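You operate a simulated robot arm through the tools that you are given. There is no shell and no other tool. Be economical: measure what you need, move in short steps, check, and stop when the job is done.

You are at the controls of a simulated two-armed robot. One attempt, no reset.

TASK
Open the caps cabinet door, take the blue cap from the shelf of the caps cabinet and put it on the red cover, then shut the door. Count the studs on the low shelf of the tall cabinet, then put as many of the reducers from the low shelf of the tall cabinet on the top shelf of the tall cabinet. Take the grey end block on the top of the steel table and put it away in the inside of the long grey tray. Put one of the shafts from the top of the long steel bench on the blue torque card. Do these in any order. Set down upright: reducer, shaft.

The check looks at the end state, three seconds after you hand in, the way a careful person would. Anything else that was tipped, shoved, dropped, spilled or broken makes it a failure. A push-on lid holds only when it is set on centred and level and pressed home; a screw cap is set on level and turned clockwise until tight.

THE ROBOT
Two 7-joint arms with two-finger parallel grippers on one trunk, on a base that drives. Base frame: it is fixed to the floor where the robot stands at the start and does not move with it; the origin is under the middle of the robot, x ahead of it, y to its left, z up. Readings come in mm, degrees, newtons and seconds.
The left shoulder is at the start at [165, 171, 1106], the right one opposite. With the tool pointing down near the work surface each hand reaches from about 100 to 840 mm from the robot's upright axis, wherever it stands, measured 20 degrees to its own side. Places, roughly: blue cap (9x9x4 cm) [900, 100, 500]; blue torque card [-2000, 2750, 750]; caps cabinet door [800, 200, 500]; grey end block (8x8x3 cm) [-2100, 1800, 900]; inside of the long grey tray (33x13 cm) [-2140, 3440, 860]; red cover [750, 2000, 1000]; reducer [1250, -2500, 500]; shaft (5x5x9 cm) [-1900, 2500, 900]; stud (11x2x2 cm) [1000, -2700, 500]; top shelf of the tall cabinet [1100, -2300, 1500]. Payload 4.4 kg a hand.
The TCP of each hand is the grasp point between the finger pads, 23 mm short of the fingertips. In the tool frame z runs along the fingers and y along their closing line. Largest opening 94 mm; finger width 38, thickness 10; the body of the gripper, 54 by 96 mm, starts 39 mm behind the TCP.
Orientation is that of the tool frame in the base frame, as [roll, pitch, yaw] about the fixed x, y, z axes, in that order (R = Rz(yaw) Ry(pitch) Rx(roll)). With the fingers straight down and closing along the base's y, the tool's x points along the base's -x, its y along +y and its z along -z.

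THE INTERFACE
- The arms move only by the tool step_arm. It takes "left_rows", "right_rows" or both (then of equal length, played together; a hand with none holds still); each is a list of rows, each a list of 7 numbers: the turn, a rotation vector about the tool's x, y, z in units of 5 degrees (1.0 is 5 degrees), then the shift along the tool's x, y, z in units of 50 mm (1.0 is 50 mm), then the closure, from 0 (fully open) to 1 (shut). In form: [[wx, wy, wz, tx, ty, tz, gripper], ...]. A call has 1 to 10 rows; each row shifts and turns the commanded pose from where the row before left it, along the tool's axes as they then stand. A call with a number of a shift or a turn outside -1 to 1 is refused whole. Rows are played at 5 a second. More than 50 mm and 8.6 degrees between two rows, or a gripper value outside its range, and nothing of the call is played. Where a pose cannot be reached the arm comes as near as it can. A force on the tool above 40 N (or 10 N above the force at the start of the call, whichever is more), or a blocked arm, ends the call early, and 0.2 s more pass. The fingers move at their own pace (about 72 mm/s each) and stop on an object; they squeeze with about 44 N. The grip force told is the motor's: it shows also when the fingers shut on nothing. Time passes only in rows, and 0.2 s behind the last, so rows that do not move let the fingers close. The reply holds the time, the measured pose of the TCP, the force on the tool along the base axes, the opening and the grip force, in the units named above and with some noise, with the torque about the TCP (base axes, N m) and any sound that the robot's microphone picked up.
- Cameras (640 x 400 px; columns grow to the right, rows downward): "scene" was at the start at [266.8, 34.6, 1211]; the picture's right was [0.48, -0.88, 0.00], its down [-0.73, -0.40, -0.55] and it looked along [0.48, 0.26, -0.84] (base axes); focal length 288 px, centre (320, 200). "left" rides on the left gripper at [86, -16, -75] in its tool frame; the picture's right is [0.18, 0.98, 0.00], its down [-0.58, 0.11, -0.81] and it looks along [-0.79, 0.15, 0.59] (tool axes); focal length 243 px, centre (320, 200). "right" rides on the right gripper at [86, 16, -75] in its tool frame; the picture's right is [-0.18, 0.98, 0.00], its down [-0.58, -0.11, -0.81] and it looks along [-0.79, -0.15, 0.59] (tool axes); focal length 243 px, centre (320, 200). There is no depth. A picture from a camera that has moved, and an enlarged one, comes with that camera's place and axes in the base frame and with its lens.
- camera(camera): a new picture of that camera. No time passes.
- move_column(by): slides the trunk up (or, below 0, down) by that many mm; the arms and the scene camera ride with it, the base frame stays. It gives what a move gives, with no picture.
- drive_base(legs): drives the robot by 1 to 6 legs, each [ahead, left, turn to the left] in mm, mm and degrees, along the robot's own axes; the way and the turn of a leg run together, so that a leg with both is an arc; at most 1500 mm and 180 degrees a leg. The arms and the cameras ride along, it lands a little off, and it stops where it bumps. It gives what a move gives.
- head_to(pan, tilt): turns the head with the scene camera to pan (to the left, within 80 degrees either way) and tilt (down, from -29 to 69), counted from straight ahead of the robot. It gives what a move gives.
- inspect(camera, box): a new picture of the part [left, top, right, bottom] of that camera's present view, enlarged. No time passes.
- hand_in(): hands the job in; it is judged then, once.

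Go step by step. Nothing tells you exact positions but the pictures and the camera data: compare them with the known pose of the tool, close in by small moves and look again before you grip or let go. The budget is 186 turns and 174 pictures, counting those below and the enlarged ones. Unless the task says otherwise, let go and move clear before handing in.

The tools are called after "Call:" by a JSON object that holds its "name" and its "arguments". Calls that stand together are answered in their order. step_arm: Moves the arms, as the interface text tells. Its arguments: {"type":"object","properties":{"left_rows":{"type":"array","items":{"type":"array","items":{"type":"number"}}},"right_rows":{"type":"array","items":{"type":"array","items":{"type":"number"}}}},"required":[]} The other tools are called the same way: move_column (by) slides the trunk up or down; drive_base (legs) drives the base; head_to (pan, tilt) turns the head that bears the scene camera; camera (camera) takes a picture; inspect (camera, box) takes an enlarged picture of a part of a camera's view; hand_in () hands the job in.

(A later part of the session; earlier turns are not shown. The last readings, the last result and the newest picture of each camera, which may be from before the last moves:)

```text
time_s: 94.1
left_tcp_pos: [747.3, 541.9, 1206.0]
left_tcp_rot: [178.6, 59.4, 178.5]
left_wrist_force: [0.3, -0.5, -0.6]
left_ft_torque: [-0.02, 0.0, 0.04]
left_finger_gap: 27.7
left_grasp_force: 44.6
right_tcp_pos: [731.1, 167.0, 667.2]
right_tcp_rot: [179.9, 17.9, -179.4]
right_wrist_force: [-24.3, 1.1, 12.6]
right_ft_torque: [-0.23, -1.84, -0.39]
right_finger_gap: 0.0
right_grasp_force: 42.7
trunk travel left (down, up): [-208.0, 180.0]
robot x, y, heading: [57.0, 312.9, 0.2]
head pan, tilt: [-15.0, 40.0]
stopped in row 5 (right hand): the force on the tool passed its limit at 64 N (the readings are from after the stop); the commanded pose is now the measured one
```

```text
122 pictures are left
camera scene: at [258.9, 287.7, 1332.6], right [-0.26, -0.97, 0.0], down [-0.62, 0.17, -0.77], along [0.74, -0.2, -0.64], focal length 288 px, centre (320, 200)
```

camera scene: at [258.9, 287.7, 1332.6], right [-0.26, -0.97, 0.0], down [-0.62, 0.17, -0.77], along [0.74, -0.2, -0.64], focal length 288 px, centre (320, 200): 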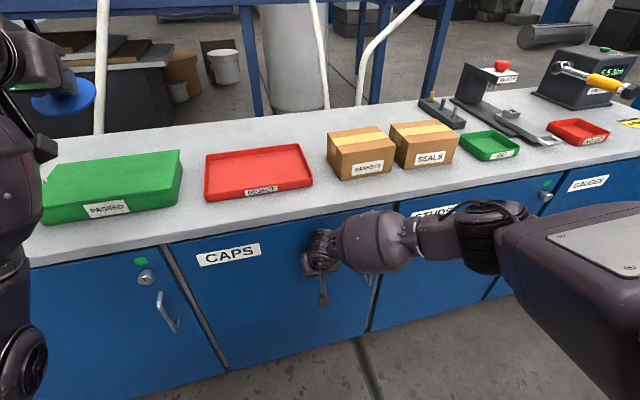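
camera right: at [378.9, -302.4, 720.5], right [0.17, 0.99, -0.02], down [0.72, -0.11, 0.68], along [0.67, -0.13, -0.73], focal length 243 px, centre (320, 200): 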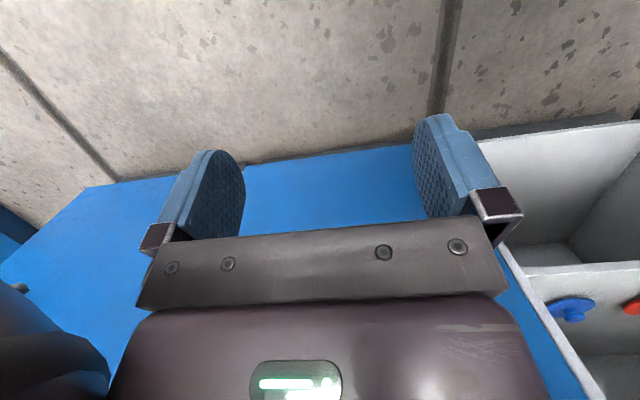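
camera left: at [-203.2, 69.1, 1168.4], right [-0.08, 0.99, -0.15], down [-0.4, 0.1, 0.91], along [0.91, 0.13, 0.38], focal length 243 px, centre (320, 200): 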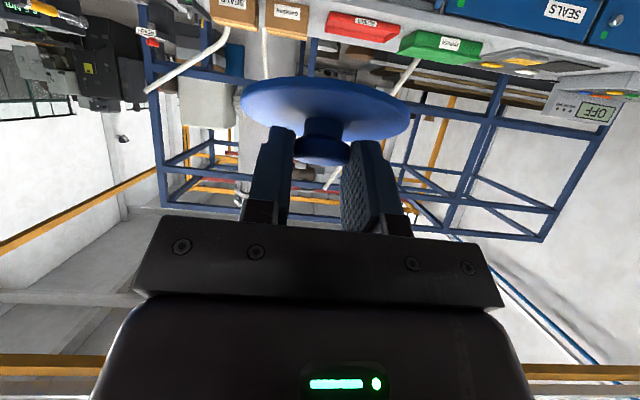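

Door pressed shut. Back away and check it, then look toward the red cover.

Call:
{"name": "drive_base", "arguments": {"legs": [[-280, 0, 0]]}}

Call:
{"name": "camera", "arguments": {"camera": "scene"}}

Call:
{"name": "drive_base", "arguments": {"legs": [[0, 1150, 0]]}}

Call:
{"name": "head_to", "arguments": {"pan": 20, "tilt": 35}}

Call:
{"name": "camera", "arguments": {"camera": "scene"}}

```text
time_s: 96.1
left_tcp_pos: [465.9, 542.8, 1205.2]
left_tcp_rot: [178.5, 59.3, 178.5]
left_wrist_force: [-0.6, 0.3, 0.5]
left_ft_torque: [-0.01, 0.02, 0.02]
left_finger_gap: 27.7
left_grasp_force: 43.9
right_tcp_pos: [451.3, 164.6, 667.7]
right_tcp_rot: [179.8, 17.9, -179.3]
right_wrist_force: [-0.7, 0.5, 0.4]
right_ft_torque: [0.01, -0.02, 0.01]
right_finger_gap: 0.1
right_grasp_force: 42.0
trunk travel left (down, up): [-208.0, 180.0]
robot x, y, heading: [-228.0, 307.3, 0.4]
head pan, tilt: [-15.0, 40.0]
```

```text
121 pictures are left
camera scene: at [-22.6, 286.9, 1332.2], right [-0.26, -0.97, 0.0], down [-0.62, 0.16, -0.77], along [0.74, -0.2, -0.64], focal length 288 px, centre (320, 200)
```

scene: 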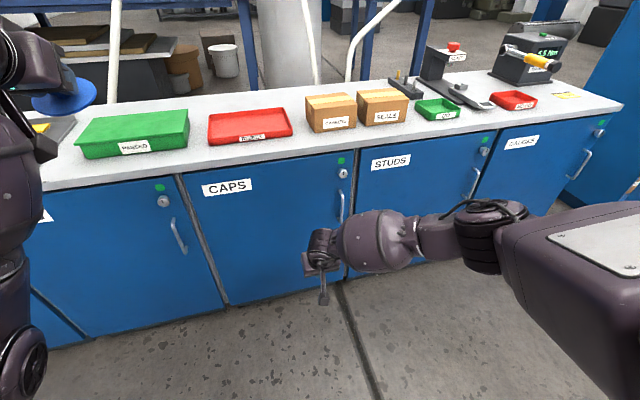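

```text
time_s: 106.7
left_tcp_pos: [459.1, 1728.3, 1204.5]
left_tcp_rot: [178.5, 59.3, 178.8]
left_wrist_force: [0.4, 0.9, -0.1]
left_ft_torque: [0.02, 0.02, 0.02]
left_finger_gap: 27.7
left_grasp_force: 43.7
right_tcp_pos: [446.6, 1352.2, 666.5]
right_tcp_rot: [180.0, 17.9, -179.2]
right_wrist_force: [-0.2, -0.6, -0.4]
right_ft_torque: [0.03, 0.01, 0.0]
right_finger_gap: 0.0
right_grasp_force: 42.0
trunk travel left (down, up): [-208.0, 180.0]
robot x, y, heading: [-231.0, 1491.7, 0.4]
head pan, tilt: [-15.0, 40.0]
```

```text
time_s: 107.7
left_tcp_pos: [458.7, 1731.1, 1204.6]
left_tcp_rot: [178.5, 59.3, 178.9]
left_wrist_force: [-0.4, 0.5, -1.7]
left_ft_torque: [-0.01, 0.03, 0.02]
left_finger_gap: 27.9
left_grasp_force: 44.1
right_tcp_pos: [446.3, 1352.1, 666.1]
right_tcp_rot: [179.9, 17.8, -179.3]
right_wrist_force: [0.2, -1.1, 0.2]
right_ft_torque: [0.01, -0.03, 0.01]
right_finger_gap: 0.3
right_grasp_force: 42.2
trunk travel left (down, up): [-208.0, 180.0]
robot x, y, heading: [-231.8, 1492.7, 0.5]
head pan, tilt: [20.0, 35.0]
```

```text
120 pictures are left
camera scene: at [-27.7, 1524.1, 1339.6], right [0.35, -0.94, 0.0], down [-0.54, -0.2, -0.82], along [0.77, 0.29, -0.57], focal length 288 px, centre (320, 200)
```

scene: 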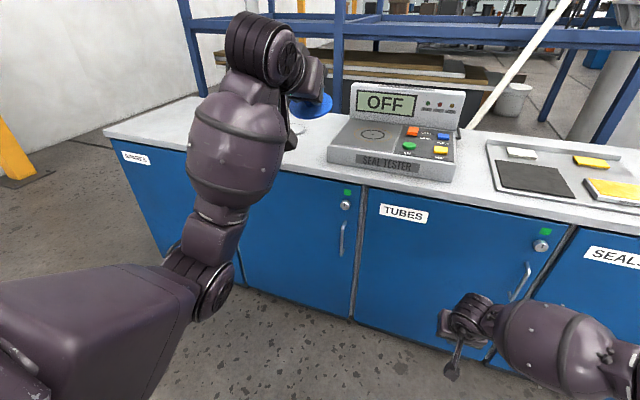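

Door shut. The red cover is hidden behind the arm; move left more and use another view.

Call:
{"name": "drive_base", "arguments": {"legs": [[-150, 250, 0]]}}

Call:
{"name": "head_to", "arguments": {"pan": 5, "tilt": 35}}

Call:
{"name": "camera", "arguments": {"camera": "scene"}}

Call:
{"name": "camera", "arguments": {"camera": "left"}}

```text
time_s: 110.5
left_tcp_pos: [307.8, 1979.7, 1204.9]
left_tcp_rot: [178.5, 59.2, 178.9]
left_wrist_force: [0.0, 0.2, 0.8]
left_ft_torque: [-0.01, -0.02, -0.03]
left_finger_gap: 27.8
left_grasp_force: 44.1
right_tcp_pos: [294.2, 1602.5, 667.2]
right_tcp_rot: [-180.0, 17.9, -179.0]
right_wrist_force: [0.0, -0.6, 0.7]
right_ft_torque: [0.0, 0.0, 0.01]
right_finger_gap: 0.1
right_grasp_force: 42.5
trunk travel left (down, up): [-208.0, 180.0]
robot x, y, heading: [-382.3, 1741.2, 0.3]
head pan, tilt: [20.0, 35.0]
```

```text
time_s: 111.3
left_tcp_pos: [308.4, 1979.9, 1205.4]
left_tcp_rot: [178.5, 59.3, 178.9]
left_wrist_force: [0.1, -0.1, -0.3]
left_ft_torque: [-0.01, 0.01, -0.01]
left_finger_gap: 27.6
left_grasp_force: 44.2
right_tcp_pos: [296.1, 1602.2, 667.3]
right_tcp_rot: [179.9, 17.9, -179.1]
right_wrist_force: [-0.4, 0.4, -0.5]
right_ft_torque: [0.01, 0.0, -0.03]
right_finger_gap: 0.0
right_grasp_force: 42.1
trunk travel left (down, up): [-208.0, 180.0]
robot x, y, heading: [-381.5, 1738.8, 0.5]
head pan, tilt: [5.0, 35.0]
```

```text
119 pictures are left
camera scene: at [-173.8, 1750.5, 1339.6], right [0.1, -1.0, 0.0], down [-0.57, -0.06, -0.82], along [0.82, 0.08, -0.57], focal length 288 px, centre (320, 200)
```

scene: 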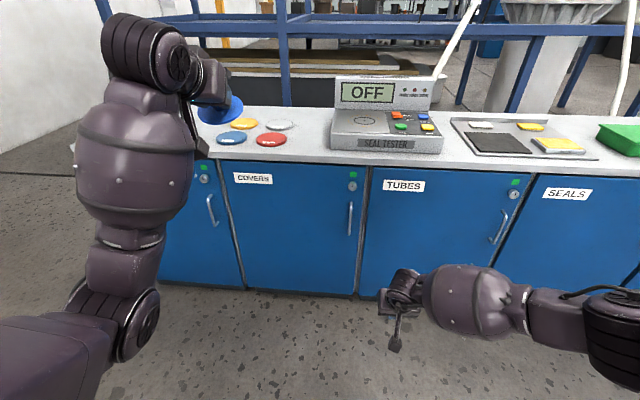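

```text
118 pictures are left
camera left: at [199.2, 1962.8, 1167.5], right [-0.1, 0.98, -0.15], down [-0.4, 0.1, 0.91], along [0.91, 0.15, 0.38], focal length 243 px, centre (320, 200)
```

left: 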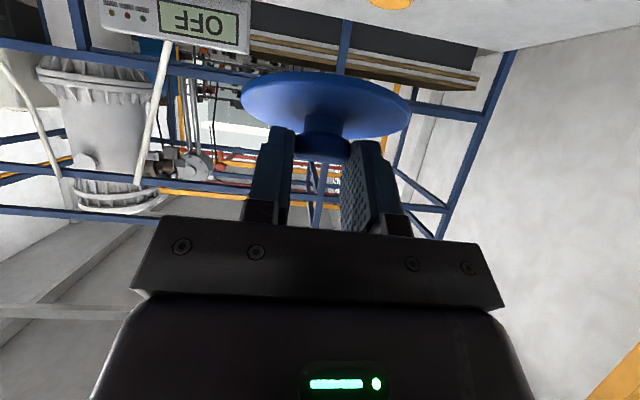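

Covers: yellow, grey, blue, red discs on the counter. Zoom on the red one.

Call:
{"name": "inspect", "arguments": {"camera": "scene", "box": [200, 100, 320, 175]}}

```text
5.33 times, centred on (260, 138) of scene
camera zoom: at [-173.8, 1750.5, 1339.6], right [0.1, -1.0, 0.0], down [-0.57, -0.06, -0.82], along [0.82, 0.08, -0.57], focal length 1534 px, centre (640, 533)
```

zoom: 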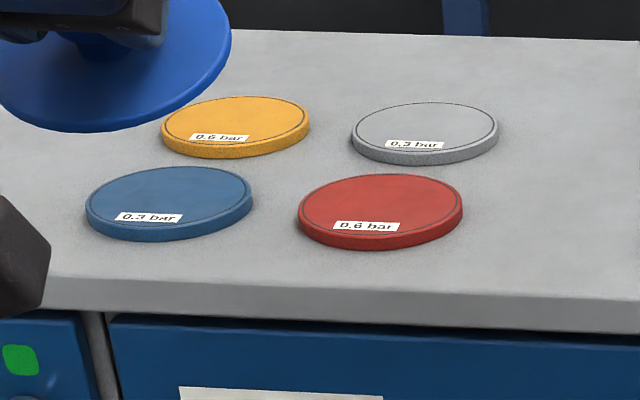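

Get a second viewpoint for triangulation by driving closer.

Call:
{"name": "drive_base", "arguments": {"legs": [[250, 0, 0]]}}

Call:
{"name": "inspect", "arguments": {"camera": "scene", "box": [180, 100, 340, 200]}}

```text
time_s: 113.1
left_tcp_pos: [557.2, 1983.4, 1204.2]
left_tcp_rot: [178.5, 59.3, 179.1]
left_wrist_force: [1.0, -0.8, -1.2]
left_ft_torque: [0.0, -0.01, -0.03]
left_finger_gap: 27.7
left_grasp_force: 44.7
right_tcp_pos: [546.0, 1605.6, 666.0]
right_tcp_rot: [180.0, 17.8, -179.0]
right_wrist_force: [0.2, -0.6, -1.0]
right_ft_torque: [-0.01, 0.01, -0.05]
right_finger_gap: 0.2
right_grasp_force: 42.3
trunk travel left (down, up): [-208.0, 180.0]
robot x, y, heading: [-133.2, 1742.2, 0.6]
head pan, tilt: [5.0, 35.0]
```

```text
4.00 times, centred on (260, 150) of scene
camera zoom: at [76.7, 1753.1, 1339.5], right [0.1, -1.0, 0.0], down [-0.57, -0.06, -0.82], along [0.81, 0.08, -0.57], focal length 1150 px, centre (560, 400)
```

zoom: 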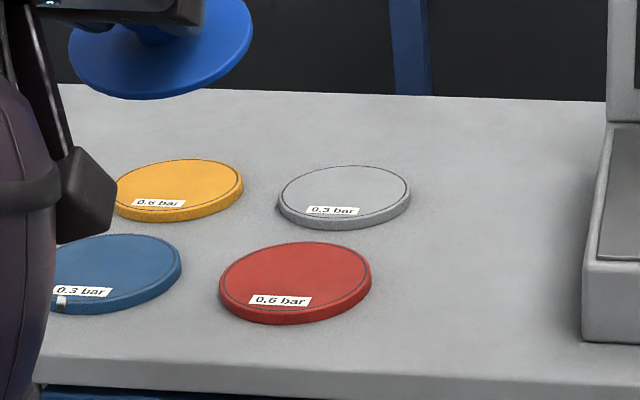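

Red cover top centre ≈ [866, 2042, 890]. Retract the right hand, drive in, and level the cap.

Call:
{"name": "step_arm", "arguments": {"right_rows": [[0, 0, 0, 0.95, 0, -0.31, 1], [0, 0, 0, 0.95, 0, -0.31, 1], [0, 0, 0, 0.95, 0, -0.31, 1], [0, 0, 0, 0.95, 0, -0.31, 1], [0, 0, 0, 0.95, 0, -0.31, 1]]}}

Call:
{"name": "drive_base", "arguments": {"legs": [[190, 40, 0]]}}

Call:
{"name": "step_arm", "arguments": {"left_rows": [[0, 1, 0, 0, 0, 0, 1], [0, 1, 0, 0, 0, 0, 1], [0, 1, 0, 0, 0, 0, 1], [0, 0.16, 0, 0, 0, 0, 1]]}}

Call:
{"name": "camera", "arguments": {"camera": "scene"}}

Call:
{"name": "camera", "arguments": {"camera": "left"}}

```text
time_s: 114.3
left_tcp_pos: [556.2, 1981.9, 1204.8]
left_tcp_rot: [178.5, 59.3, 178.8]
left_wrist_force: [0.6, -0.1, 0.5]
left_ft_torque: [0.01, 0.0, 0.02]
left_finger_gap: 27.7
left_grasp_force: 44.1
right_tcp_pos: [294.6, 1600.6, 666.9]
right_tcp_rot: [179.9, 17.9, -179.1]
right_wrist_force: [0.0, 1.1, -0.1]
right_ft_torque: [-0.01, -0.01, 0.03]
right_finger_gap: 0.2
right_grasp_force: 42.7
trunk travel left (down, up): [-208.0, 180.0]
robot x, y, heading: [-133.4, 1744.4, 0.6]
head pan, tilt: [5.0, 35.0]
```

```text
time_s: 115.9
left_tcp_pos: [744.6, 2021.9, 1204.9]
left_tcp_rot: [178.5, 59.4, 178.8]
left_wrist_force: [-0.6, -0.3, -1.7]
left_ft_torque: [-0.01, -0.05, 0.0]
left_finger_gap: 27.7
left_grasp_force: 44.2
right_tcp_pos: [482.3, 1642.8, 666.9]
right_tcp_rot: [180.0, 17.9, -179.3]
right_wrist_force: [0.8, 0.6, 1.0]
right_ft_torque: [-0.01, 0.01, 0.0]
right_finger_gap: 0.0
right_grasp_force: 42.1
trunk travel left (down, up): [-208.0, 180.0]
robot x, y, heading: [54.2, 1785.2, 0.3]
head pan, tilt: [5.0, 35.0]
```

```text
time_s: 116.9
left_tcp_pos: [744.2, 2021.6, 1204.8]
left_tcp_rot: [178.9, 43.3, 179.3]
left_wrist_force: [0.7, -0.2, -0.9]
left_ft_torque: [-0.02, 0.0, 0.01]
left_finger_gap: 27.5
left_grasp_force: 43.9
right_tcp_pos: [481.6, 1640.2, 667.1]
right_tcp_rot: [179.9, 17.9, -179.2]
right_wrist_force: [0.1, -0.2, -0.3]
right_ft_torque: [-0.03, 0.02, 0.01]
right_finger_gap: 0.1
right_grasp_force: 42.0
trunk travel left (down, up): [-208.0, 180.0]
robot x, y, heading: [51.7, 1785.3, 0.4]
head pan, tilt: [5.0, 35.0]
```

```text
115 pictures are left
camera scene: at [262.9, 1793.6, 1339.6], right [0.09, -1.0, 0.0], down [-0.57, -0.05, -0.82], along [0.82, 0.08, -0.57], focal length 288 px, centre (320, 200)
```

scene: 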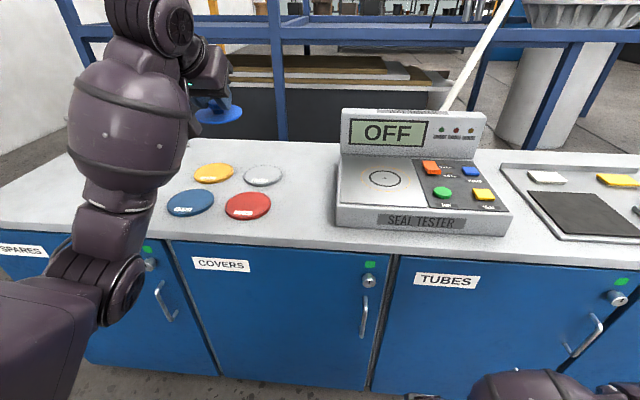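

```text
114 pictures are left
camera left: at [630.2, 2004.9, 1198.2], right [-0.13, 0.98, -0.11], down [-0.13, 0.1, 0.99], along [0.98, 0.15, 0.12], focal length 243 px, centre (320, 200)
```

left: 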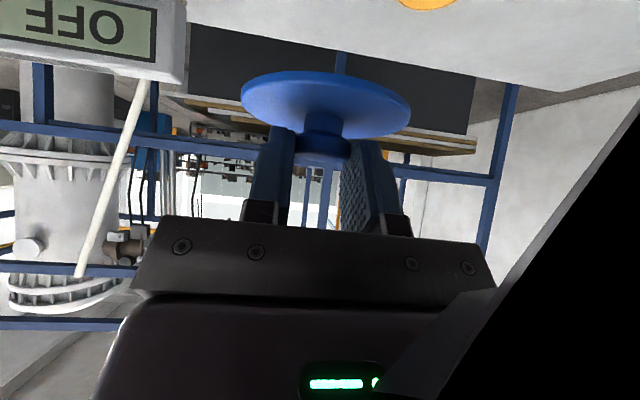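

Move over the cover, staying ~55 mm above.

Call:
{"name": "step_arm", "arguments": {"left_rows": [[0, 0, 0, 0.207, 0.072, 0.813, 1], [0, 0, 0, 0.207, 0.072, 0.813, 1], [0, 0, 0, 0.207, 0.072, 0.813, 1], [0, 0, 0, 0.207, 0.072, 0.813, 1], [0, 0, 0, 0.207, 0.072, 0.813, 1], [0, 0, 0, 0.207, 0.072, 0.813, 1]]}}

Call:
{"name": "camera", "arguments": {"camera": "left"}}

Call:
{"name": "inspect", "arguments": {"camera": "scene", "box": [160, 110, 320, 230]}}

```text
time_s: 118.3
left_tcp_pos: [868.9, 2045.7, 982.4]
left_tcp_rot: [179.0, 43.6, 179.3]
left_wrist_force: [0.2, -0.5, -0.4]
left_ft_torque: [0.01, 0.02, 0.02]
left_finger_gap: 27.5
left_grasp_force: 44.2
right_tcp_pos: [482.9, 1641.9, 666.8]
right_tcp_rot: [179.9, 17.7, -179.3]
right_wrist_force: [0.0, -0.2, 0.2]
right_ft_torque: [0.01, -0.01, -0.02]
right_finger_gap: 0.1
right_grasp_force: 43.0
trunk travel left (down, up): [-208.0, 180.0]
robot x, y, heading: [55.5, 1782.0, 0.4]
head pan, tilt: [5.0, 35.0]
```

```text
113 pictures are left
camera left: at [754.9, 2028.5, 976.5], right [-0.13, 0.98, -0.11], down [-0.13, 0.1, 0.99], along [0.98, 0.15, 0.12], focal length 243 px, centre (320, 200)
```

left: 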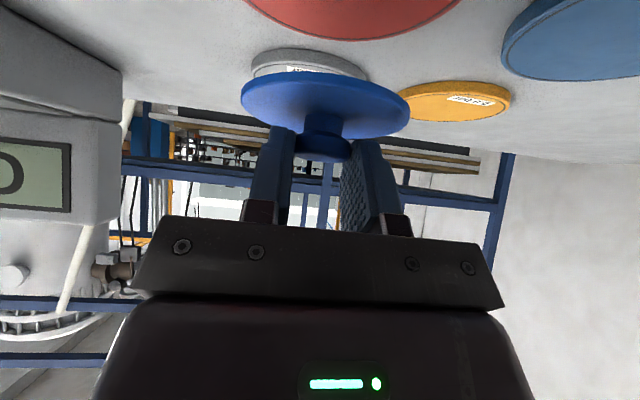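

```text
3.33 times, centred on (240, 170) of scene
camera zoom: at [263.5, 1793.8, 1339.4], right [0.09, -1.0, 0.0], down [-0.57, -0.05, -0.82], along [0.82, 0.08, -0.57], focal length 959 px, centre (587, 300)
```

zoom: 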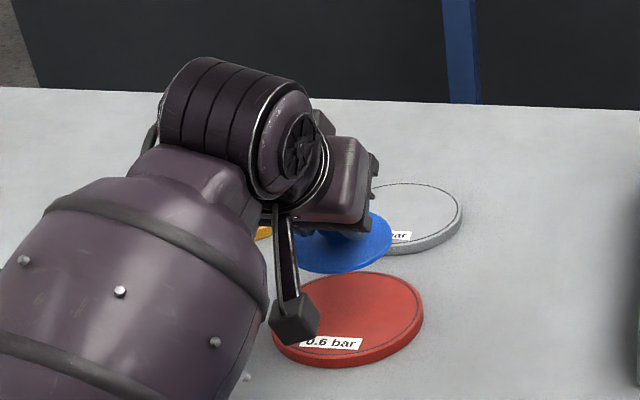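

Aligned; correct x by about −10 and descend to just above contact.

Call:
{"name": "step_arm", "arguments": {"left_rows": [[0, 0, 0, 0.4, -0.03, 0.267, 1], [0, 0, 0, 0.35, -0.03, 0.2, 1]]}}

Call:
{"name": "camera", "arguments": {"camera": "left"}}

Call:
{"name": "inspect", "arguments": {"camera": "scene", "box": [160, 110, 320, 230]}}

```text
time_s: 118.9
left_tcp_pos: [858.1, 2043.8, 940.4]
left_tcp_rot: [178.9, 43.6, 179.3]
left_wrist_force: [0.7, 0.8, 0.1]
left_ft_torque: [-0.02, 0.0, 0.0]
left_finger_gap: 27.3
left_grasp_force: 43.5
right_tcp_pos: [481.4, 1641.1, 666.8]
right_tcp_rot: [179.8, 17.9, -179.2]
right_wrist_force: [0.7, -0.6, 0.3]
right_ft_torque: [0.02, 0.0, -0.03]
right_finger_gap: 0.0
right_grasp_force: 42.5
trunk travel left (down, up): [-208.0, 180.0]
robot x, y, heading: [51.0, 1786.0, 0.4]
head pan, tilt: [5.0, 35.0]
```

```text
111 pictures are left
camera left: at [743.3, 2026.1, 934.9], right [-0.13, 0.98, -0.11], down [-0.13, 0.1, 0.99], along [0.98, 0.15, 0.12], focal length 243 px, centre (320, 200)
```

left: 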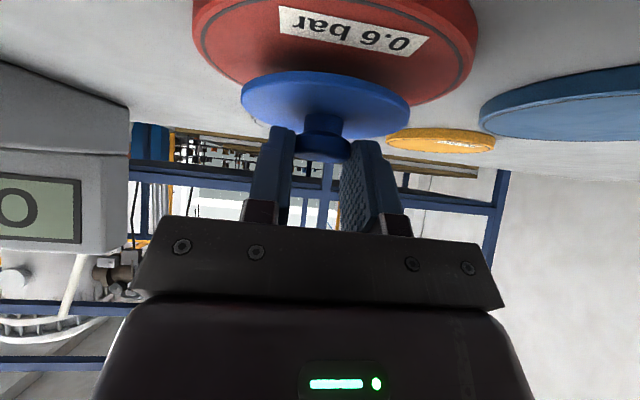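

```text
3.33 times, centred on (240, 170) of scene
camera zoom: at [262.9, 1793.9, 1339.6], right [0.09, -1.0, 0.0], down [-0.57, -0.05, -0.82], along [0.82, 0.08, -0.57], focal length 959 px, centre (587, 300)
```

zoom: 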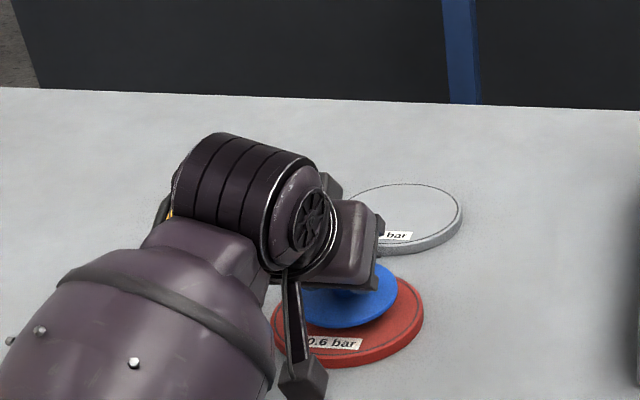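

Slight shift toward me and descend gently to contact.

Call:
{"name": "step_arm", "arguments": {"left_rows": [[0, 0, 0, 0.13, 0, -0.03, 1], [0, 0, 0, 0.055, 0, 0.058, 1], [0, 0, 0, 0.041, 0, 0.044, 1], [0, 0, 0, 0.027, 0, 0.029, 1]]}}

Call:
{"name": "camera", "arguments": {"camera": "left"}}

Call:
{"name": "inspect", "arguments": {"camera": "scene", "box": [160, 110, 320, 230]}}

```text
time_s: 119.9
left_tcp_pos: [851.1, 2043.6, 933.7]
left_tcp_rot: [178.9, 44.0, 179.3]
left_wrist_force: [1.5, 1.1, 15.2]
left_ft_torque: [0.06, -0.14, 0.01]
left_finger_gap: 27.5
left_grasp_force: 43.9
right_tcp_pos: [482.5, 1640.8, 668.9]
right_tcp_rot: [179.9, 18.0, -179.2]
right_wrist_force: [-0.7, 0.0, -0.9]
right_ft_torque: [-0.02, -0.04, 0.01]
right_finger_gap: 0.0
right_grasp_force: 42.3
trunk travel left (down, up): [-208.0, 180.0]
robot x, y, heading: [53.5, 1783.8, 0.3]
head pan, tilt: [5.0, 35.0]
```

```text
109 pictures are left
camera left: at [736.7, 2026.7, 926.9], right [-0.13, 0.98, -0.11], down [-0.14, 0.1, 0.99], along [0.98, 0.15, 0.13], focal length 243 px, centre (320, 200)
```

left: 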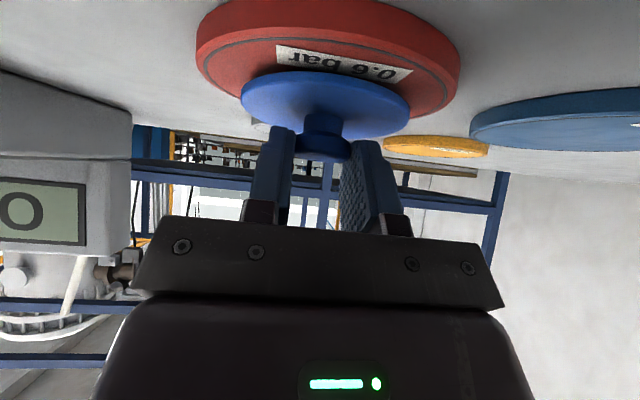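

```text
3.33 times, centred on (240, 170) of scene
camera zoom: at [261.2, 1793.5, 1340.4], right [0.09, -1.0, 0.0], down [-0.57, -0.05, -0.82], along [0.82, 0.08, -0.57], focal length 959 px, centre (587, 300)
```

zoom: 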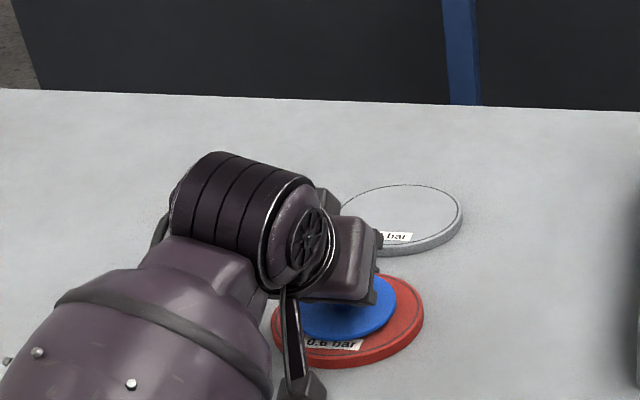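

Seated with light contact. Release and lift away.

Call:
{"name": "step_arm", "arguments": {"left_rows": [[0, 0, 0, -0.04, 0, -0.042, 0.6], [0, 0, 0, 0, 0, 0, 0.3], [0, 0, 0, 0, 0, 0, 0.3], [0, 0, 0, -0.2, 0, -0.5, 0.3], [0, 0, 0, -0.4, 0, -0.8, 0.3], [0, 0, 0, -0.4, 0, -0.8, 0.3], [0, 0, 0, -0.4, 0, -0.8, 0.3], [0, 0, 0, -0.4, 0, -0.8, 0.3]]}}

Call:
{"name": "inspect", "arguments": {"camera": "scene", "box": [160, 110, 320, 230]}}

```text
time_s: 121.7
left_tcp_pos: [787.7, 2040.2, 1128.3]
left_tcp_rot: [178.9, 43.5, 179.3]
left_wrist_force: [-0.5, 0.1, 0.3]
left_ft_torque: [0.01, -0.01, -0.05]
left_finger_gap: 65.8
left_grasp_force: 0.0
right_tcp_pos: [481.4, 1640.9, 667.8]
right_tcp_rot: [179.9, 17.8, -179.2]
right_wrist_force: [-0.1, -0.2, 0.4]
right_ft_torque: [0.02, 0.0, 0.0]
right_finger_gap: 0.1
right_grasp_force: 42.6
trunk travel left (down, up): [-208.0, 180.0]
robot x, y, heading: [51.8, 1781.2, 0.3]
head pan, tilt: [5.0, 35.0]
```

```text
3.33 times, centred on (240, 170) of scene
camera zoom: at [262.3, 1793.5, 1339.8], right [0.09, -1.0, 0.0], down [-0.57, -0.05, -0.82], along [0.82, 0.08, -0.57], focal length 959 px, centre (587, 300)
```

zoom: 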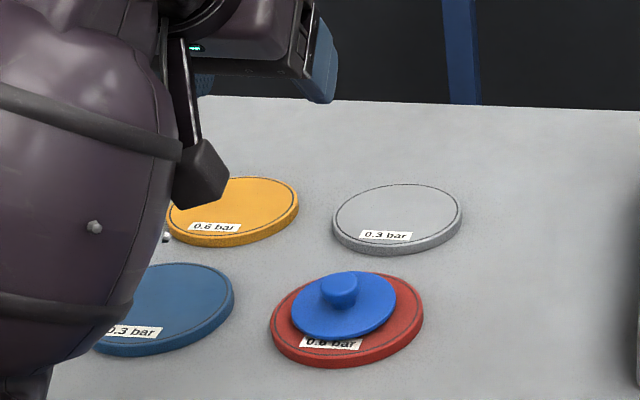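

Blue cap sits on the red cover. Back away, raise the right hand, and turn round toward the steel tables.

Call:
{"name": "drive_base", "arguments": {"legs": [[-550, 0, 0]]}}

Call:
{"name": "step_arm", "arguments": {"right_rows": [[0, 0, 0, -0.306, 0, -0.95, 0], [0, 0, 0, -0.306, 0, -0.95, 0], [0, 0, 0, -0.306, 0, -0.95, 0], [0, 0, 0, -0.306, 0, -0.95, 0], [0, 0, 0, -0.306, 0, -0.95, 0], [0, 0, 0, -0.306, 0, -0.95, 0], [0, 0, 0, -0.306, 0, -0.95, 0], [0, 0, 0, -0.306, 0, -0.95, 0]]}}

Call:
{"name": "drive_base", "arguments": {"legs": [[0, 0, 180]]}}

Call:
{"name": "head_to", "arguments": {"pan": 0, "tilt": 25}}

Call:
{"name": "camera", "arguments": {"camera": "scene"}}

Call:
{"name": "head_to", "arguments": {"pan": -50, "tilt": 25}}

Call:
{"name": "camera", "arguments": {"camera": "scene"}}

```text
time_s: 124.8
left_tcp_pos: [241.8, 2038.4, 1128.6]
left_tcp_rot: [178.8, 43.5, 179.5]
left_wrist_force: [-0.7, 0.5, 0.3]
left_ft_torque: [-0.04, -0.01, -0.02]
left_finger_gap: 65.9
left_grasp_force: 0.0
right_tcp_pos: [-63.4, 1637.6, 667.0]
right_tcp_rot: [180.0, 17.8, -179.0]
right_wrist_force: [-0.4, -0.1, 0.5]
right_ft_torque: [0.0, 0.01, -0.04]
right_finger_gap: 0.0
right_grasp_force: 42.5
trunk travel left (down, up): [-208.0, 180.0]
robot x, y, heading: [-496.6, 1775.8, 0.5]
head pan, tilt: [5.0, 35.0]
```

```text
time_s: 126.6
left_tcp_pos: [241.8, 2039.5, 1127.9]
left_tcp_rot: [179.0, 43.6, 179.5]
left_wrist_force: [-0.8, 0.1, -0.5]
left_ft_torque: [-0.02, -0.02, -0.01]
left_finger_gap: 65.6
left_grasp_force: 0.1
right_tcp_pos: [-53.0, 1640.0, 1065.5]
right_tcp_rot: [-180.0, 17.8, -179.0]
right_wrist_force: [-1.0, 0.0, -0.1]
right_ft_torque: [-0.01, -0.01, -0.03]
right_finger_gap: 94.1
right_grasp_force: 0.0
right hand out of reach, approached as far as the arm can: row 7, 8
trunk travel left (down, up): [-208.0, 180.0]
robot x, y, heading: [-491.3, 1779.8, 0.7]
head pan, tilt: [5.0, 35.0]
```

```text
time_s: 134.3
left_tcp_pos: [-1233.2, 1537.9, 1128.0]
left_tcp_rot: [179.0, 43.5, -2.0]
left_wrist_force: [0.1, -0.4, 0.3]
left_ft_torque: [0.03, 0.03, -0.03]
left_finger_gap: 65.9
left_grasp_force: 0.1
right_tcp_pos: [-928.1, 1930.1, 1064.5]
right_tcp_rot: [-180.0, 17.7, -0.6]
right_wrist_force: [0.7, -0.6, 0.3]
right_ft_torque: [0.0, 0.0, 0.0]
right_finger_gap: 94.2
right_grasp_force: 0.0
trunk travel left (down, up): [-208.0, 180.0]
robot x, y, heading: [-490.4, 1782.1, 179.1]
head pan, tilt: [5.0, 35.0]
```

```text
time_s: 135.0
left_tcp_pos: [-1234.2, 1538.2, 1128.3]
left_tcp_rot: [178.9, 43.6, -2.0]
left_wrist_force: [0.0, -0.1, 0.5]
left_ft_torque: [-0.03, -0.01, 0.04]
left_finger_gap: 65.8
left_grasp_force: 0.0
right_tcp_pos: [-928.7, 1929.3, 1063.8]
right_tcp_rot: [179.9, 17.7, -0.6]
right_wrist_force: [0.2, -0.7, 0.1]
right_ft_torque: [0.01, -0.01, -0.02]
right_finger_gap: 93.8
right_grasp_force: 0.0
trunk travel left (down, up): [-208.0, 180.0]
robot x, y, heading: [-495.6, 1774.4, 179.1]
head pan, tilt: [0.0, 25.0]
```

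```text
106 pictures are left
camera scene: at [-707.0, 1783.2, 1355.3], right [0.02, 1.0, 0.0], down [0.42, -0.01, -0.91], along [-0.91, 0.01, -0.42], focal length 288 px, centre (320, 200)
```

scene: 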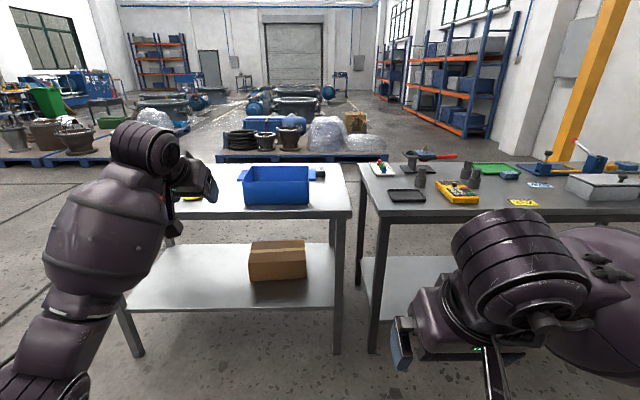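

```text
time_s: 136.2
left_tcp_pos: [-1233.1, 1537.5, 1129.1]
left_tcp_rot: [178.9, 43.5, -1.9]
left_wrist_force: [-0.1, -0.4, -0.3]
left_ft_torque: [0.01, -0.02, -0.05]
left_finger_gap: 66.0
left_grasp_force: 0.1
right_tcp_pos: [-928.5, 1929.1, 1064.6]
right_tcp_rot: [180.0, 17.9, -0.6]
right_wrist_force: [0.5, 0.3, 0.6]
right_ft_torque: [0.0, 0.01, 0.02]
right_finger_gap: 93.9
right_grasp_force: 0.0
trunk travel left (down, up): [-208.0, 180.0]
robot x, y, heading: [-489.4, 1779.9, 179.2]
head pan, tilt: [-50.0, 25.0]
```

```text
105 pictures are left
camera scene: at [-673.0, 1853.3, 1355.4], right [0.78, 0.63, 0.0], down [0.27, -0.33, -0.91], along [-0.57, 0.7, -0.42], focal length 288 px, centre (320, 200)
```

scene: 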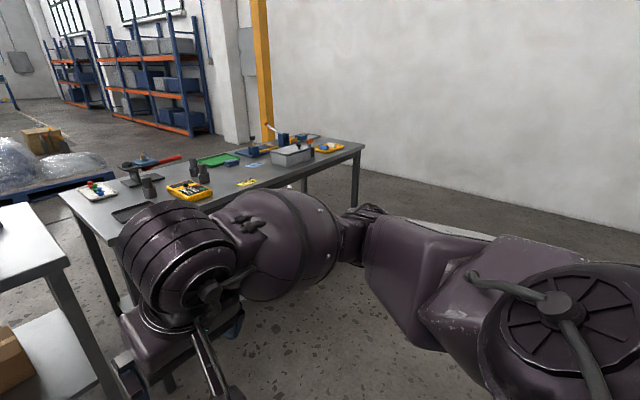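

The steel table (blue bin) is ahead-left; the long bench is ahead-right. Drive closer and look.

Call:
{"name": "drive_base", "arguments": {"legs": [[380, 0, 0]]}}

Call:
{"name": "head_to", "arguments": {"pan": 0, "tilt": 40}}

Call:
{"name": "camera", "arguments": {"camera": "scene"}}

Call:
{"name": "camera", "arguments": {"camera": "right"}}

```text
time_s: 138.6
left_tcp_pos: [-1610.0, 1541.1, 1128.4]
left_tcp_rot: [178.9, 43.6, -1.8]
left_wrist_force: [-0.2, -0.1, -0.5]
left_ft_torque: [0.02, -0.02, 0.0]
left_finger_gap: 65.5
left_grasp_force: 0.0
right_tcp_pos: [-1306.9, 1934.5, 1064.1]
right_tcp_rot: [-179.9, 17.8, -0.3]
right_wrist_force: [-0.4, -0.5, 0.0]
right_ft_torque: [-0.01, -0.02, -0.01]
right_finger_gap: 94.0
right_grasp_force: 0.2
trunk travel left (down, up): [-208.0, 180.0]
robot x, y, heading: [-871.4, 1785.0, 179.4]
head pan, tilt: [-50.0, 25.0]
```

```text
time_s: 139.8
left_tcp_pos: [-1609.0, 1542.0, 1128.5]
left_tcp_rot: [179.0, 43.6, -1.8]
left_wrist_force: [-0.2, -0.1, 0.4]
left_ft_torque: [0.03, -0.01, 0.01]
left_finger_gap: 65.9
left_grasp_force: 0.1
right_tcp_pos: [-1306.4, 1933.4, 1064.4]
right_tcp_rot: [-179.9, 17.7, -0.3]
right_wrist_force: [0.2, 0.2, 0.2]
right_ft_torque: [-0.02, 0.02, 0.04]
right_finger_gap: 94.1
right_grasp_force: 0.0
trunk travel left (down, up): [-208.0, 180.0]
robot x, y, heading: [-873.6, 1781.6, 179.5]
head pan, tilt: [0.0, 40.0]
```

```text
104 pictures are left
camera scene: at [-1076.9, 1788.1, 1332.1], right [0.01, 1.0, 0.0], down [0.64, -0.01, -0.77], along [-0.77, 0.01, -0.64], focal length 288 px, centre (320, 200)
```

scene: 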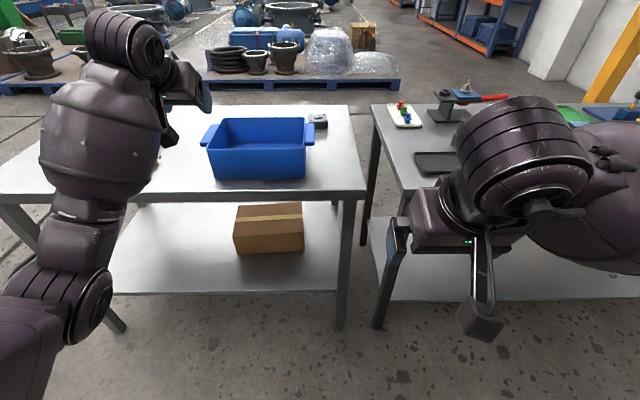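

```text
103 pictures are left
camera right: at [-1200.2, 1915.5, 1110.0], right [-0.18, -0.98, 0.06], down [-0.31, 0.11, 0.95], along [-0.93, 0.15, -0.32], focal length 243 px, centre (320, 200)
```

right: 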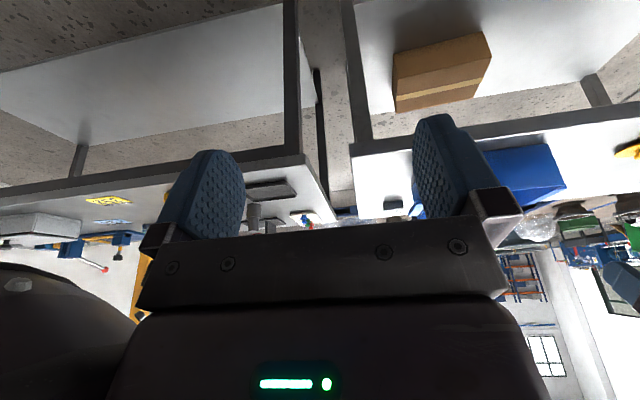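

Call:
{"name": "inspect", "arguments": {"camera": "scene", "box": [270, 95, 350, 145]}}

Call:
{"name": "head_to", "arguments": {"pan": 25, "tilt": 40}}

Call:
{"name": "camera", "arguments": {"camera": "scene"}}

```text
8.00 times, centred on (310, 120) of scene
camera zoom: at [-1076.9, 1788.1, 1332.1], right [0.01, 1.0, 0.0], down [0.64, -0.01, -0.77], along [-0.77, 0.01, -0.64], focal length 2300 px, centre (400, 840)
```

zoom: 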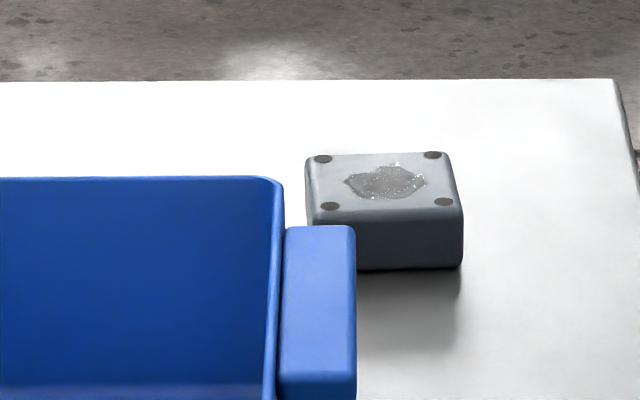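

```text
time_s: 140.7
left_tcp_pos: [-1610.0, 1541.0, 1127.8]
left_tcp_rot: [178.9, 43.5, -1.9]
left_wrist_force: [0.3, -0.2, 0.2]
left_ft_torque: [-0.02, -0.03, 0.0]
left_finger_gap: 65.6
left_grasp_force: 0.1
right_tcp_pos: [-1306.3, 1933.7, 1065.0]
right_tcp_rot: [180.0, 17.7, -0.3]
right_wrist_force: [-0.2, 0.1, 0.7]
right_ft_torque: [0.0, -0.01, 0.0]
right_finger_gap: 94.1
right_grasp_force: 0.1
trunk travel left (down, up): [-208.0, 180.0]
robot x, y, heading: [-868.5, 1785.3, 179.2]
head pan, tilt: [25.0, 40.0]
```

```text
101 pictures are left
camera scene: at [-1069.4, 1752.0, 1332.1], right [-0.41, 0.91, 0.0], down [0.59, 0.26, -0.77], along [-0.7, -0.31, -0.64], focal length 288 px, centre (320, 200)
```

scene: 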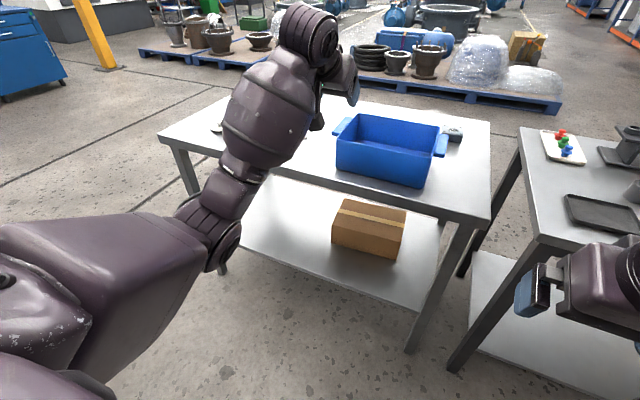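

The grey block is just beyond the right end of the blue bin (≈[-2034, 1787]). I position the base for the right arm and make its tool vertical.

Call:
{"name": "drive_base", "arguments": {"legs": [[350, 120, 0.8]]}}

Call:
{"name": "step_arm", "arguments": {"right_rows": [[0, 1, 0, 0, 0, 0, 0], [0, 1, 0, 0, 0, 0, 0], [0, 1, 0, 0, 0, 0, 0], [0, 0.55, 0, 0, 0, 0, 0], [0, 0, 0, -1, 0, 0, 0], [0, 0, 0, -1, 0, 0, 0], [0, 0, 0, -1, 0, 0, 0], [0, 0, 0, -1, 0, 0, 0], [0, 0, 0, -1, 0, 0, 0]]}}

Call:
{"name": "head_to", "arguments": {"pan": -10, "tilt": 40}}

Call:
{"name": "camera", "arguments": {"camera": "scene"}}

Call:
{"name": "camera", "arguments": {"camera": "right"}}

```text
time_s: 143.1
left_tcp_pos: [-1963.6, 1421.7, 1126.9]
left_tcp_rot: [179.0, 43.6, -1.6]
left_wrist_force: [-0.5, 1.1, -0.8]
left_ft_torque: [-0.02, 0.0, -0.01]
left_finger_gap: 65.7
left_grasp_force: 0.0
right_tcp_pos: [-1662.2, 1815.4, 1064.8]
right_tcp_rot: [-179.9, 17.8, 0.0]
right_wrist_force: [-0.7, -0.9, 0.0]
right_ft_torque: [-0.02, 0.03, 0.0]
right_finger_gap: 93.9
right_grasp_force: 0.0
trunk travel left (down, up): [-208.0, 180.0]
robot x, y, heading: [-1221.6, 1669.0, 179.6]
head pan, tilt: [25.0, 40.0]
```

```text
time_s: 145.1
left_tcp_pos: [-1964.4, 1420.9, 1127.4]
left_tcp_rot: [179.0, 43.5, -1.5]
left_wrist_force: [-0.1, -0.2, 0.5]
left_ft_torque: [-0.03, -0.03, 0.02]
left_finger_gap: 65.7
left_grasp_force: 0.0
right_tcp_pos: [-1912.9, 1814.6, 1065.6]
right_tcp_rot: [180.0, 0.0, -0.1]
right_wrist_force: [-0.4, -0.2, -0.4]
right_ft_torque: [0.03, -0.01, 0.01]
right_finger_gap: 93.9
right_grasp_force: 0.0
trunk travel left (down, up): [-208.0, 180.0]
robot x, y, heading: [-1227.8, 1664.8, 179.6]
head pan, tilt: [25.0, 40.0]
```

```text
time_s: 146.1
left_tcp_pos: [-1964.1, 1420.7, 1127.2]
left_tcp_rot: [178.9, 43.4, -1.6]
left_wrist_force: [0.0, 0.3, -0.3]
left_ft_torque: [-0.01, 0.02, -0.01]
left_finger_gap: 65.9
left_grasp_force: 0.0
right_tcp_pos: [-1911.8, 1814.4, 1065.6]
right_tcp_rot: [180.0, 0.2, 0.0]
right_wrist_force: [0.1, 0.2, -1.5]
right_ft_torque: [-0.02, 0.04, 0.0]
right_finger_gap: 93.7
right_grasp_force: 0.1
trunk travel left (down, up): [-208.0, 180.0]
robot x, y, heading: [-1225.1, 1666.7, 179.7]
head pan, tilt: [-10.0, 40.0]
```

```text
100 pictures are left
camera scene: at [-1431.0, 1685.3, 1332.1], right [0.18, 0.98, 0.0], down [0.63, -0.12, -0.77], along [-0.75, 0.14, -0.64], focal length 288 px, centre (320, 200)
```

scene: 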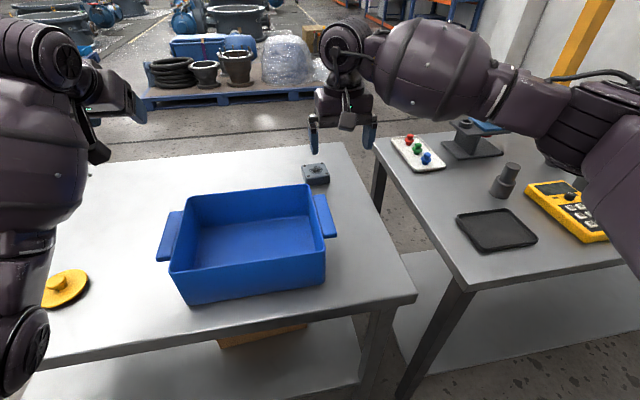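

```text
99 pictures are left
camera right: at [-1824.8, 1796.8, 1141.4], right [-0.18, -0.98, 0.0], down [-0.58, 0.11, 0.81], along [-0.79, 0.15, -0.59], focal length 243 px, centre (320, 200)
```

right: 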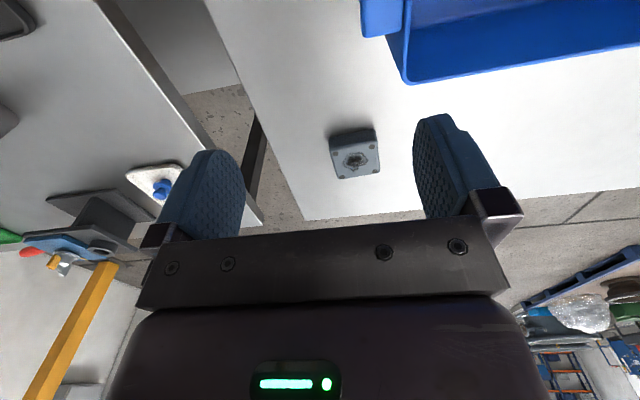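

Block top ≈ [-2081, 1793, 880]. Move the right hand above it.

Call:
{"name": "step_arm", "arguments": {"right_rows": [[0, 0, 0, -0.676, 0.084, 0.58, 0], [0, 0, 0, -0.676, 0.084, 0.58, 0], [0, 0, 0, -0.676, 0.084, 0.58, 0], [0, 0, 0, -0.676, 0.084, 0.58, 0], [0, 0, 0, -0.676, 0.084, 0.58, 0]]}}

Call:
{"name": "camera", "arguments": {"camera": "right"}}

Call:
{"name": "inspect", "arguments": {"camera": "scene", "box": [240, 90, 400, 200]}}

```text
time_s: 147.3
left_tcp_pos: [-1963.7, 1428.1, 1129.4]
left_tcp_rot: [178.7, 43.6, -1.8]
left_wrist_force: [0.0, 1.0, 0.6]
left_ft_torque: [-0.03, 0.01, 0.05]
left_finger_gap: 65.9
left_grasp_force: 0.0
right_tcp_pos: [-2050.1, 1805.1, 926.1]
right_tcp_rot: [179.9, -0.1, -0.2]
right_wrist_force: [0.3, 1.7, 0.5]
right_ft_torque: [-0.1, -0.02, 0.0]
right_finger_gap: 94.0
right_grasp_force: 0.1
right hand out of reach, approached as far as the arm can: row 5
trunk travel left (down, up): [-208.0, 180.0]
robot x, y, heading: [-1224.5, 1670.7, 179.2]
head pan, tilt: [-10.0, 40.0]
```

```text
98 pictures are left
camera right: at [-1963.4, 1788.0, 1002.2], right [-0.19, -0.98, 0.0], down [-0.58, 0.11, 0.81], along [-0.79, 0.15, -0.59], focal length 243 px, centre (320, 200)
```

right: 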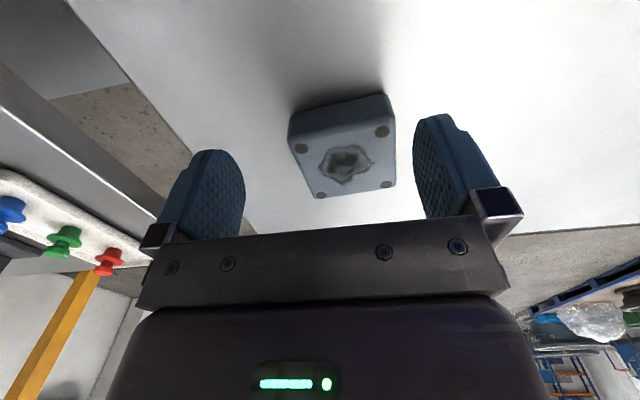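

```text
3.64 times, centred on (320, 145) of scene
camera zoom: at [-1431.5, 1690.6, 1331.8], right [0.18, 0.98, 0.0], down [0.63, -0.12, -0.77], along [-0.75, 0.14, -0.64], focal length 1046 px, centre (320, 400)
```

zoom: 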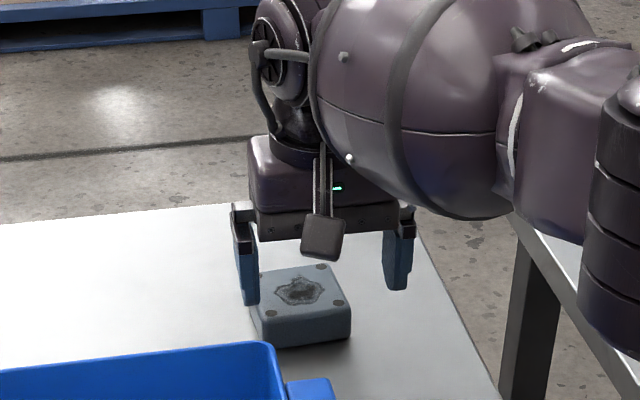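

Just short of reach; lean/lower the trunk to gain reach (raising the right hand first).

Call:
{"name": "step_arm", "arguments": {"right_rows": [[0, 0, 0, 0, 0, -0.9, 0], [0, 0, 0, 0, 0, -0.9, 0]]}}

Call:
{"name": "move_column", "arguments": {"by": -90}}

Call:
{"name": "step_arm", "arguments": {"right_rows": [[0, 0, 0, -0.34, 0.12, 0, 0], [0, 0, 0, -0.34, 0.12, 0, 0]]}}

Call:
{"name": "camera", "arguments": {"camera": "right"}}

```text
time_s: 147.9
left_tcp_pos: [-1963.7, 1419.9, 1128.8]
left_tcp_rot: [179.0, 43.7, -1.6]
left_wrist_force: [-0.7, 0.3, -0.6]
left_ft_torque: [-0.03, 0.0, -0.02]
left_finger_gap: 65.8
left_grasp_force: 0.1
right_tcp_pos: [-2051.1, 1801.6, 1018.0]
right_tcp_rot: [-180.0, 0.2, 0.0]
right_wrist_force: [0.5, -0.5, -0.1]
right_ft_torque: [0.03, 0.01, -0.04]
right_finger_gap: 94.1
right_grasp_force: 0.0
trunk travel left (down, up): [-208.0, 180.0]
robot x, y, heading: [-1223.6, 1668.4, 179.7]
head pan, tilt: [-10.0, 40.0]
```

```text
time_s: 149.1
left_tcp_pos: [-1909.8, 1425.5, 1065.0]
left_tcp_rot: [178.2, 45.5, -1.9]
left_wrist_force: [0.0, -0.1, 0.1]
left_ft_torque: [-0.04, -0.02, 0.01]
left_finger_gap: 65.9
left_grasp_force: 0.1
right_tcp_pos: [-2002.8, 1806.4, 953.0]
right_tcp_rot: [179.5, 1.8, 0.2]
right_wrist_force: [0.5, -0.4, -0.7]
right_ft_torque: [-0.01, 0.05, -0.01]
right_finger_gap: 93.8
right_grasp_force: 0.1
trunk travel left (down, up): [-118.0, 270.0]
robot x, y, heading: [-1196.8, 1670.8, 179.9]
head pan, tilt: [-10.0, 40.0]
```

```text
time_s: 149.9
left_tcp_pos: [-1909.7, 1424.2, 1063.0]
left_tcp_rot: [178.0, 45.2, -1.6]
left_wrist_force: [0.2, 1.7, 8.5]
left_ft_torque: [-0.03, -0.4, 0.1]
left_finger_gap: 65.6
left_grasp_force: 0.0
right_tcp_pos: [-2039.7, 1789.5, 949.8]
right_tcp_rot: [179.5, 1.6, 0.5]
right_wrist_force: [0.7, 0.3, 0.8]
right_ft_torque: [-0.01, 0.03, -0.01]
right_finger_gap: 94.0
right_grasp_force: 0.0
trunk travel left (down, up): [-118.0, 270.0]
robot x, y, heading: [-1194.7, 1668.8, -180.0]
head pan, tilt: [-10.0, 40.0]
stopped in row 2 (right hand): the arm was blocked; the commanded pose is now the measured one
```

```text
96 pictures are left
camera right: at [-1950.2, 1773.2, 1024.0], right [-0.17, -0.98, 0.01], down [-0.56, 0.11, 0.82], along [-0.81, 0.14, -0.57], focal length 243 px, centre (320, 200)
```

right: 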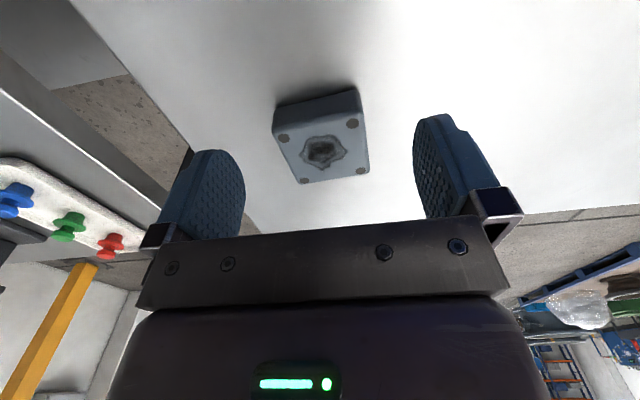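

Something made contact (base shifted back). Look before going on.

Call:
{"name": "head_to", "arguments": {"pan": 20, "tilt": 55}}

Call:
{"name": "camera", "arguments": {"camera": "scene"}}

```text
time_s: 150.9
left_tcp_pos: [-1910.9, 1422.8, 1057.5]
left_tcp_rot: [178.1, 44.7, -1.6]
left_wrist_force: [-0.7, 0.3, -0.2]
left_ft_torque: [0.02, 0.02, 0.0]
left_finger_gap: 65.7
left_grasp_force: 0.1
right_tcp_pos: [-2039.4, 1787.9, 950.6]
right_tcp_rot: [179.5, 1.7, 0.5]
right_wrist_force: [0.4, 0.5, -0.3]
right_ft_torque: [0.03, 0.03, 0.0]
right_finger_gap: 94.1
right_grasp_force: 0.0
trunk travel left (down, up): [-118.0, 270.0]
robot x, y, heading: [-1202.3, 1666.6, -180.2]
head pan, tilt: [20.0, 55.0]
```

```text
95 pictures are left
camera scene: at [-1449.5, 1654.0, 1214.6], right [-0.34, 0.94, 0.0], down [0.75, 0.27, -0.6], along [-0.56, -0.2, -0.8], focal length 288 px, centre (320, 200)
```

scene: 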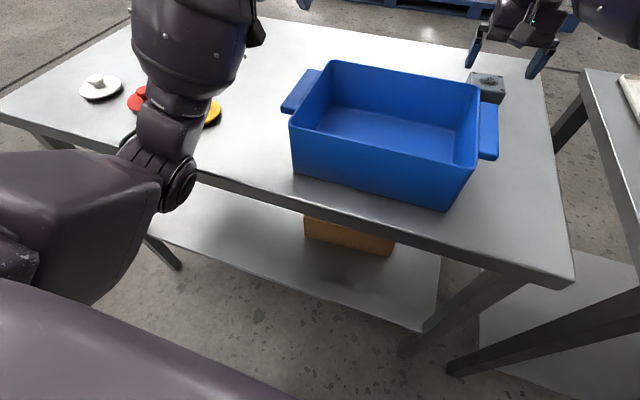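

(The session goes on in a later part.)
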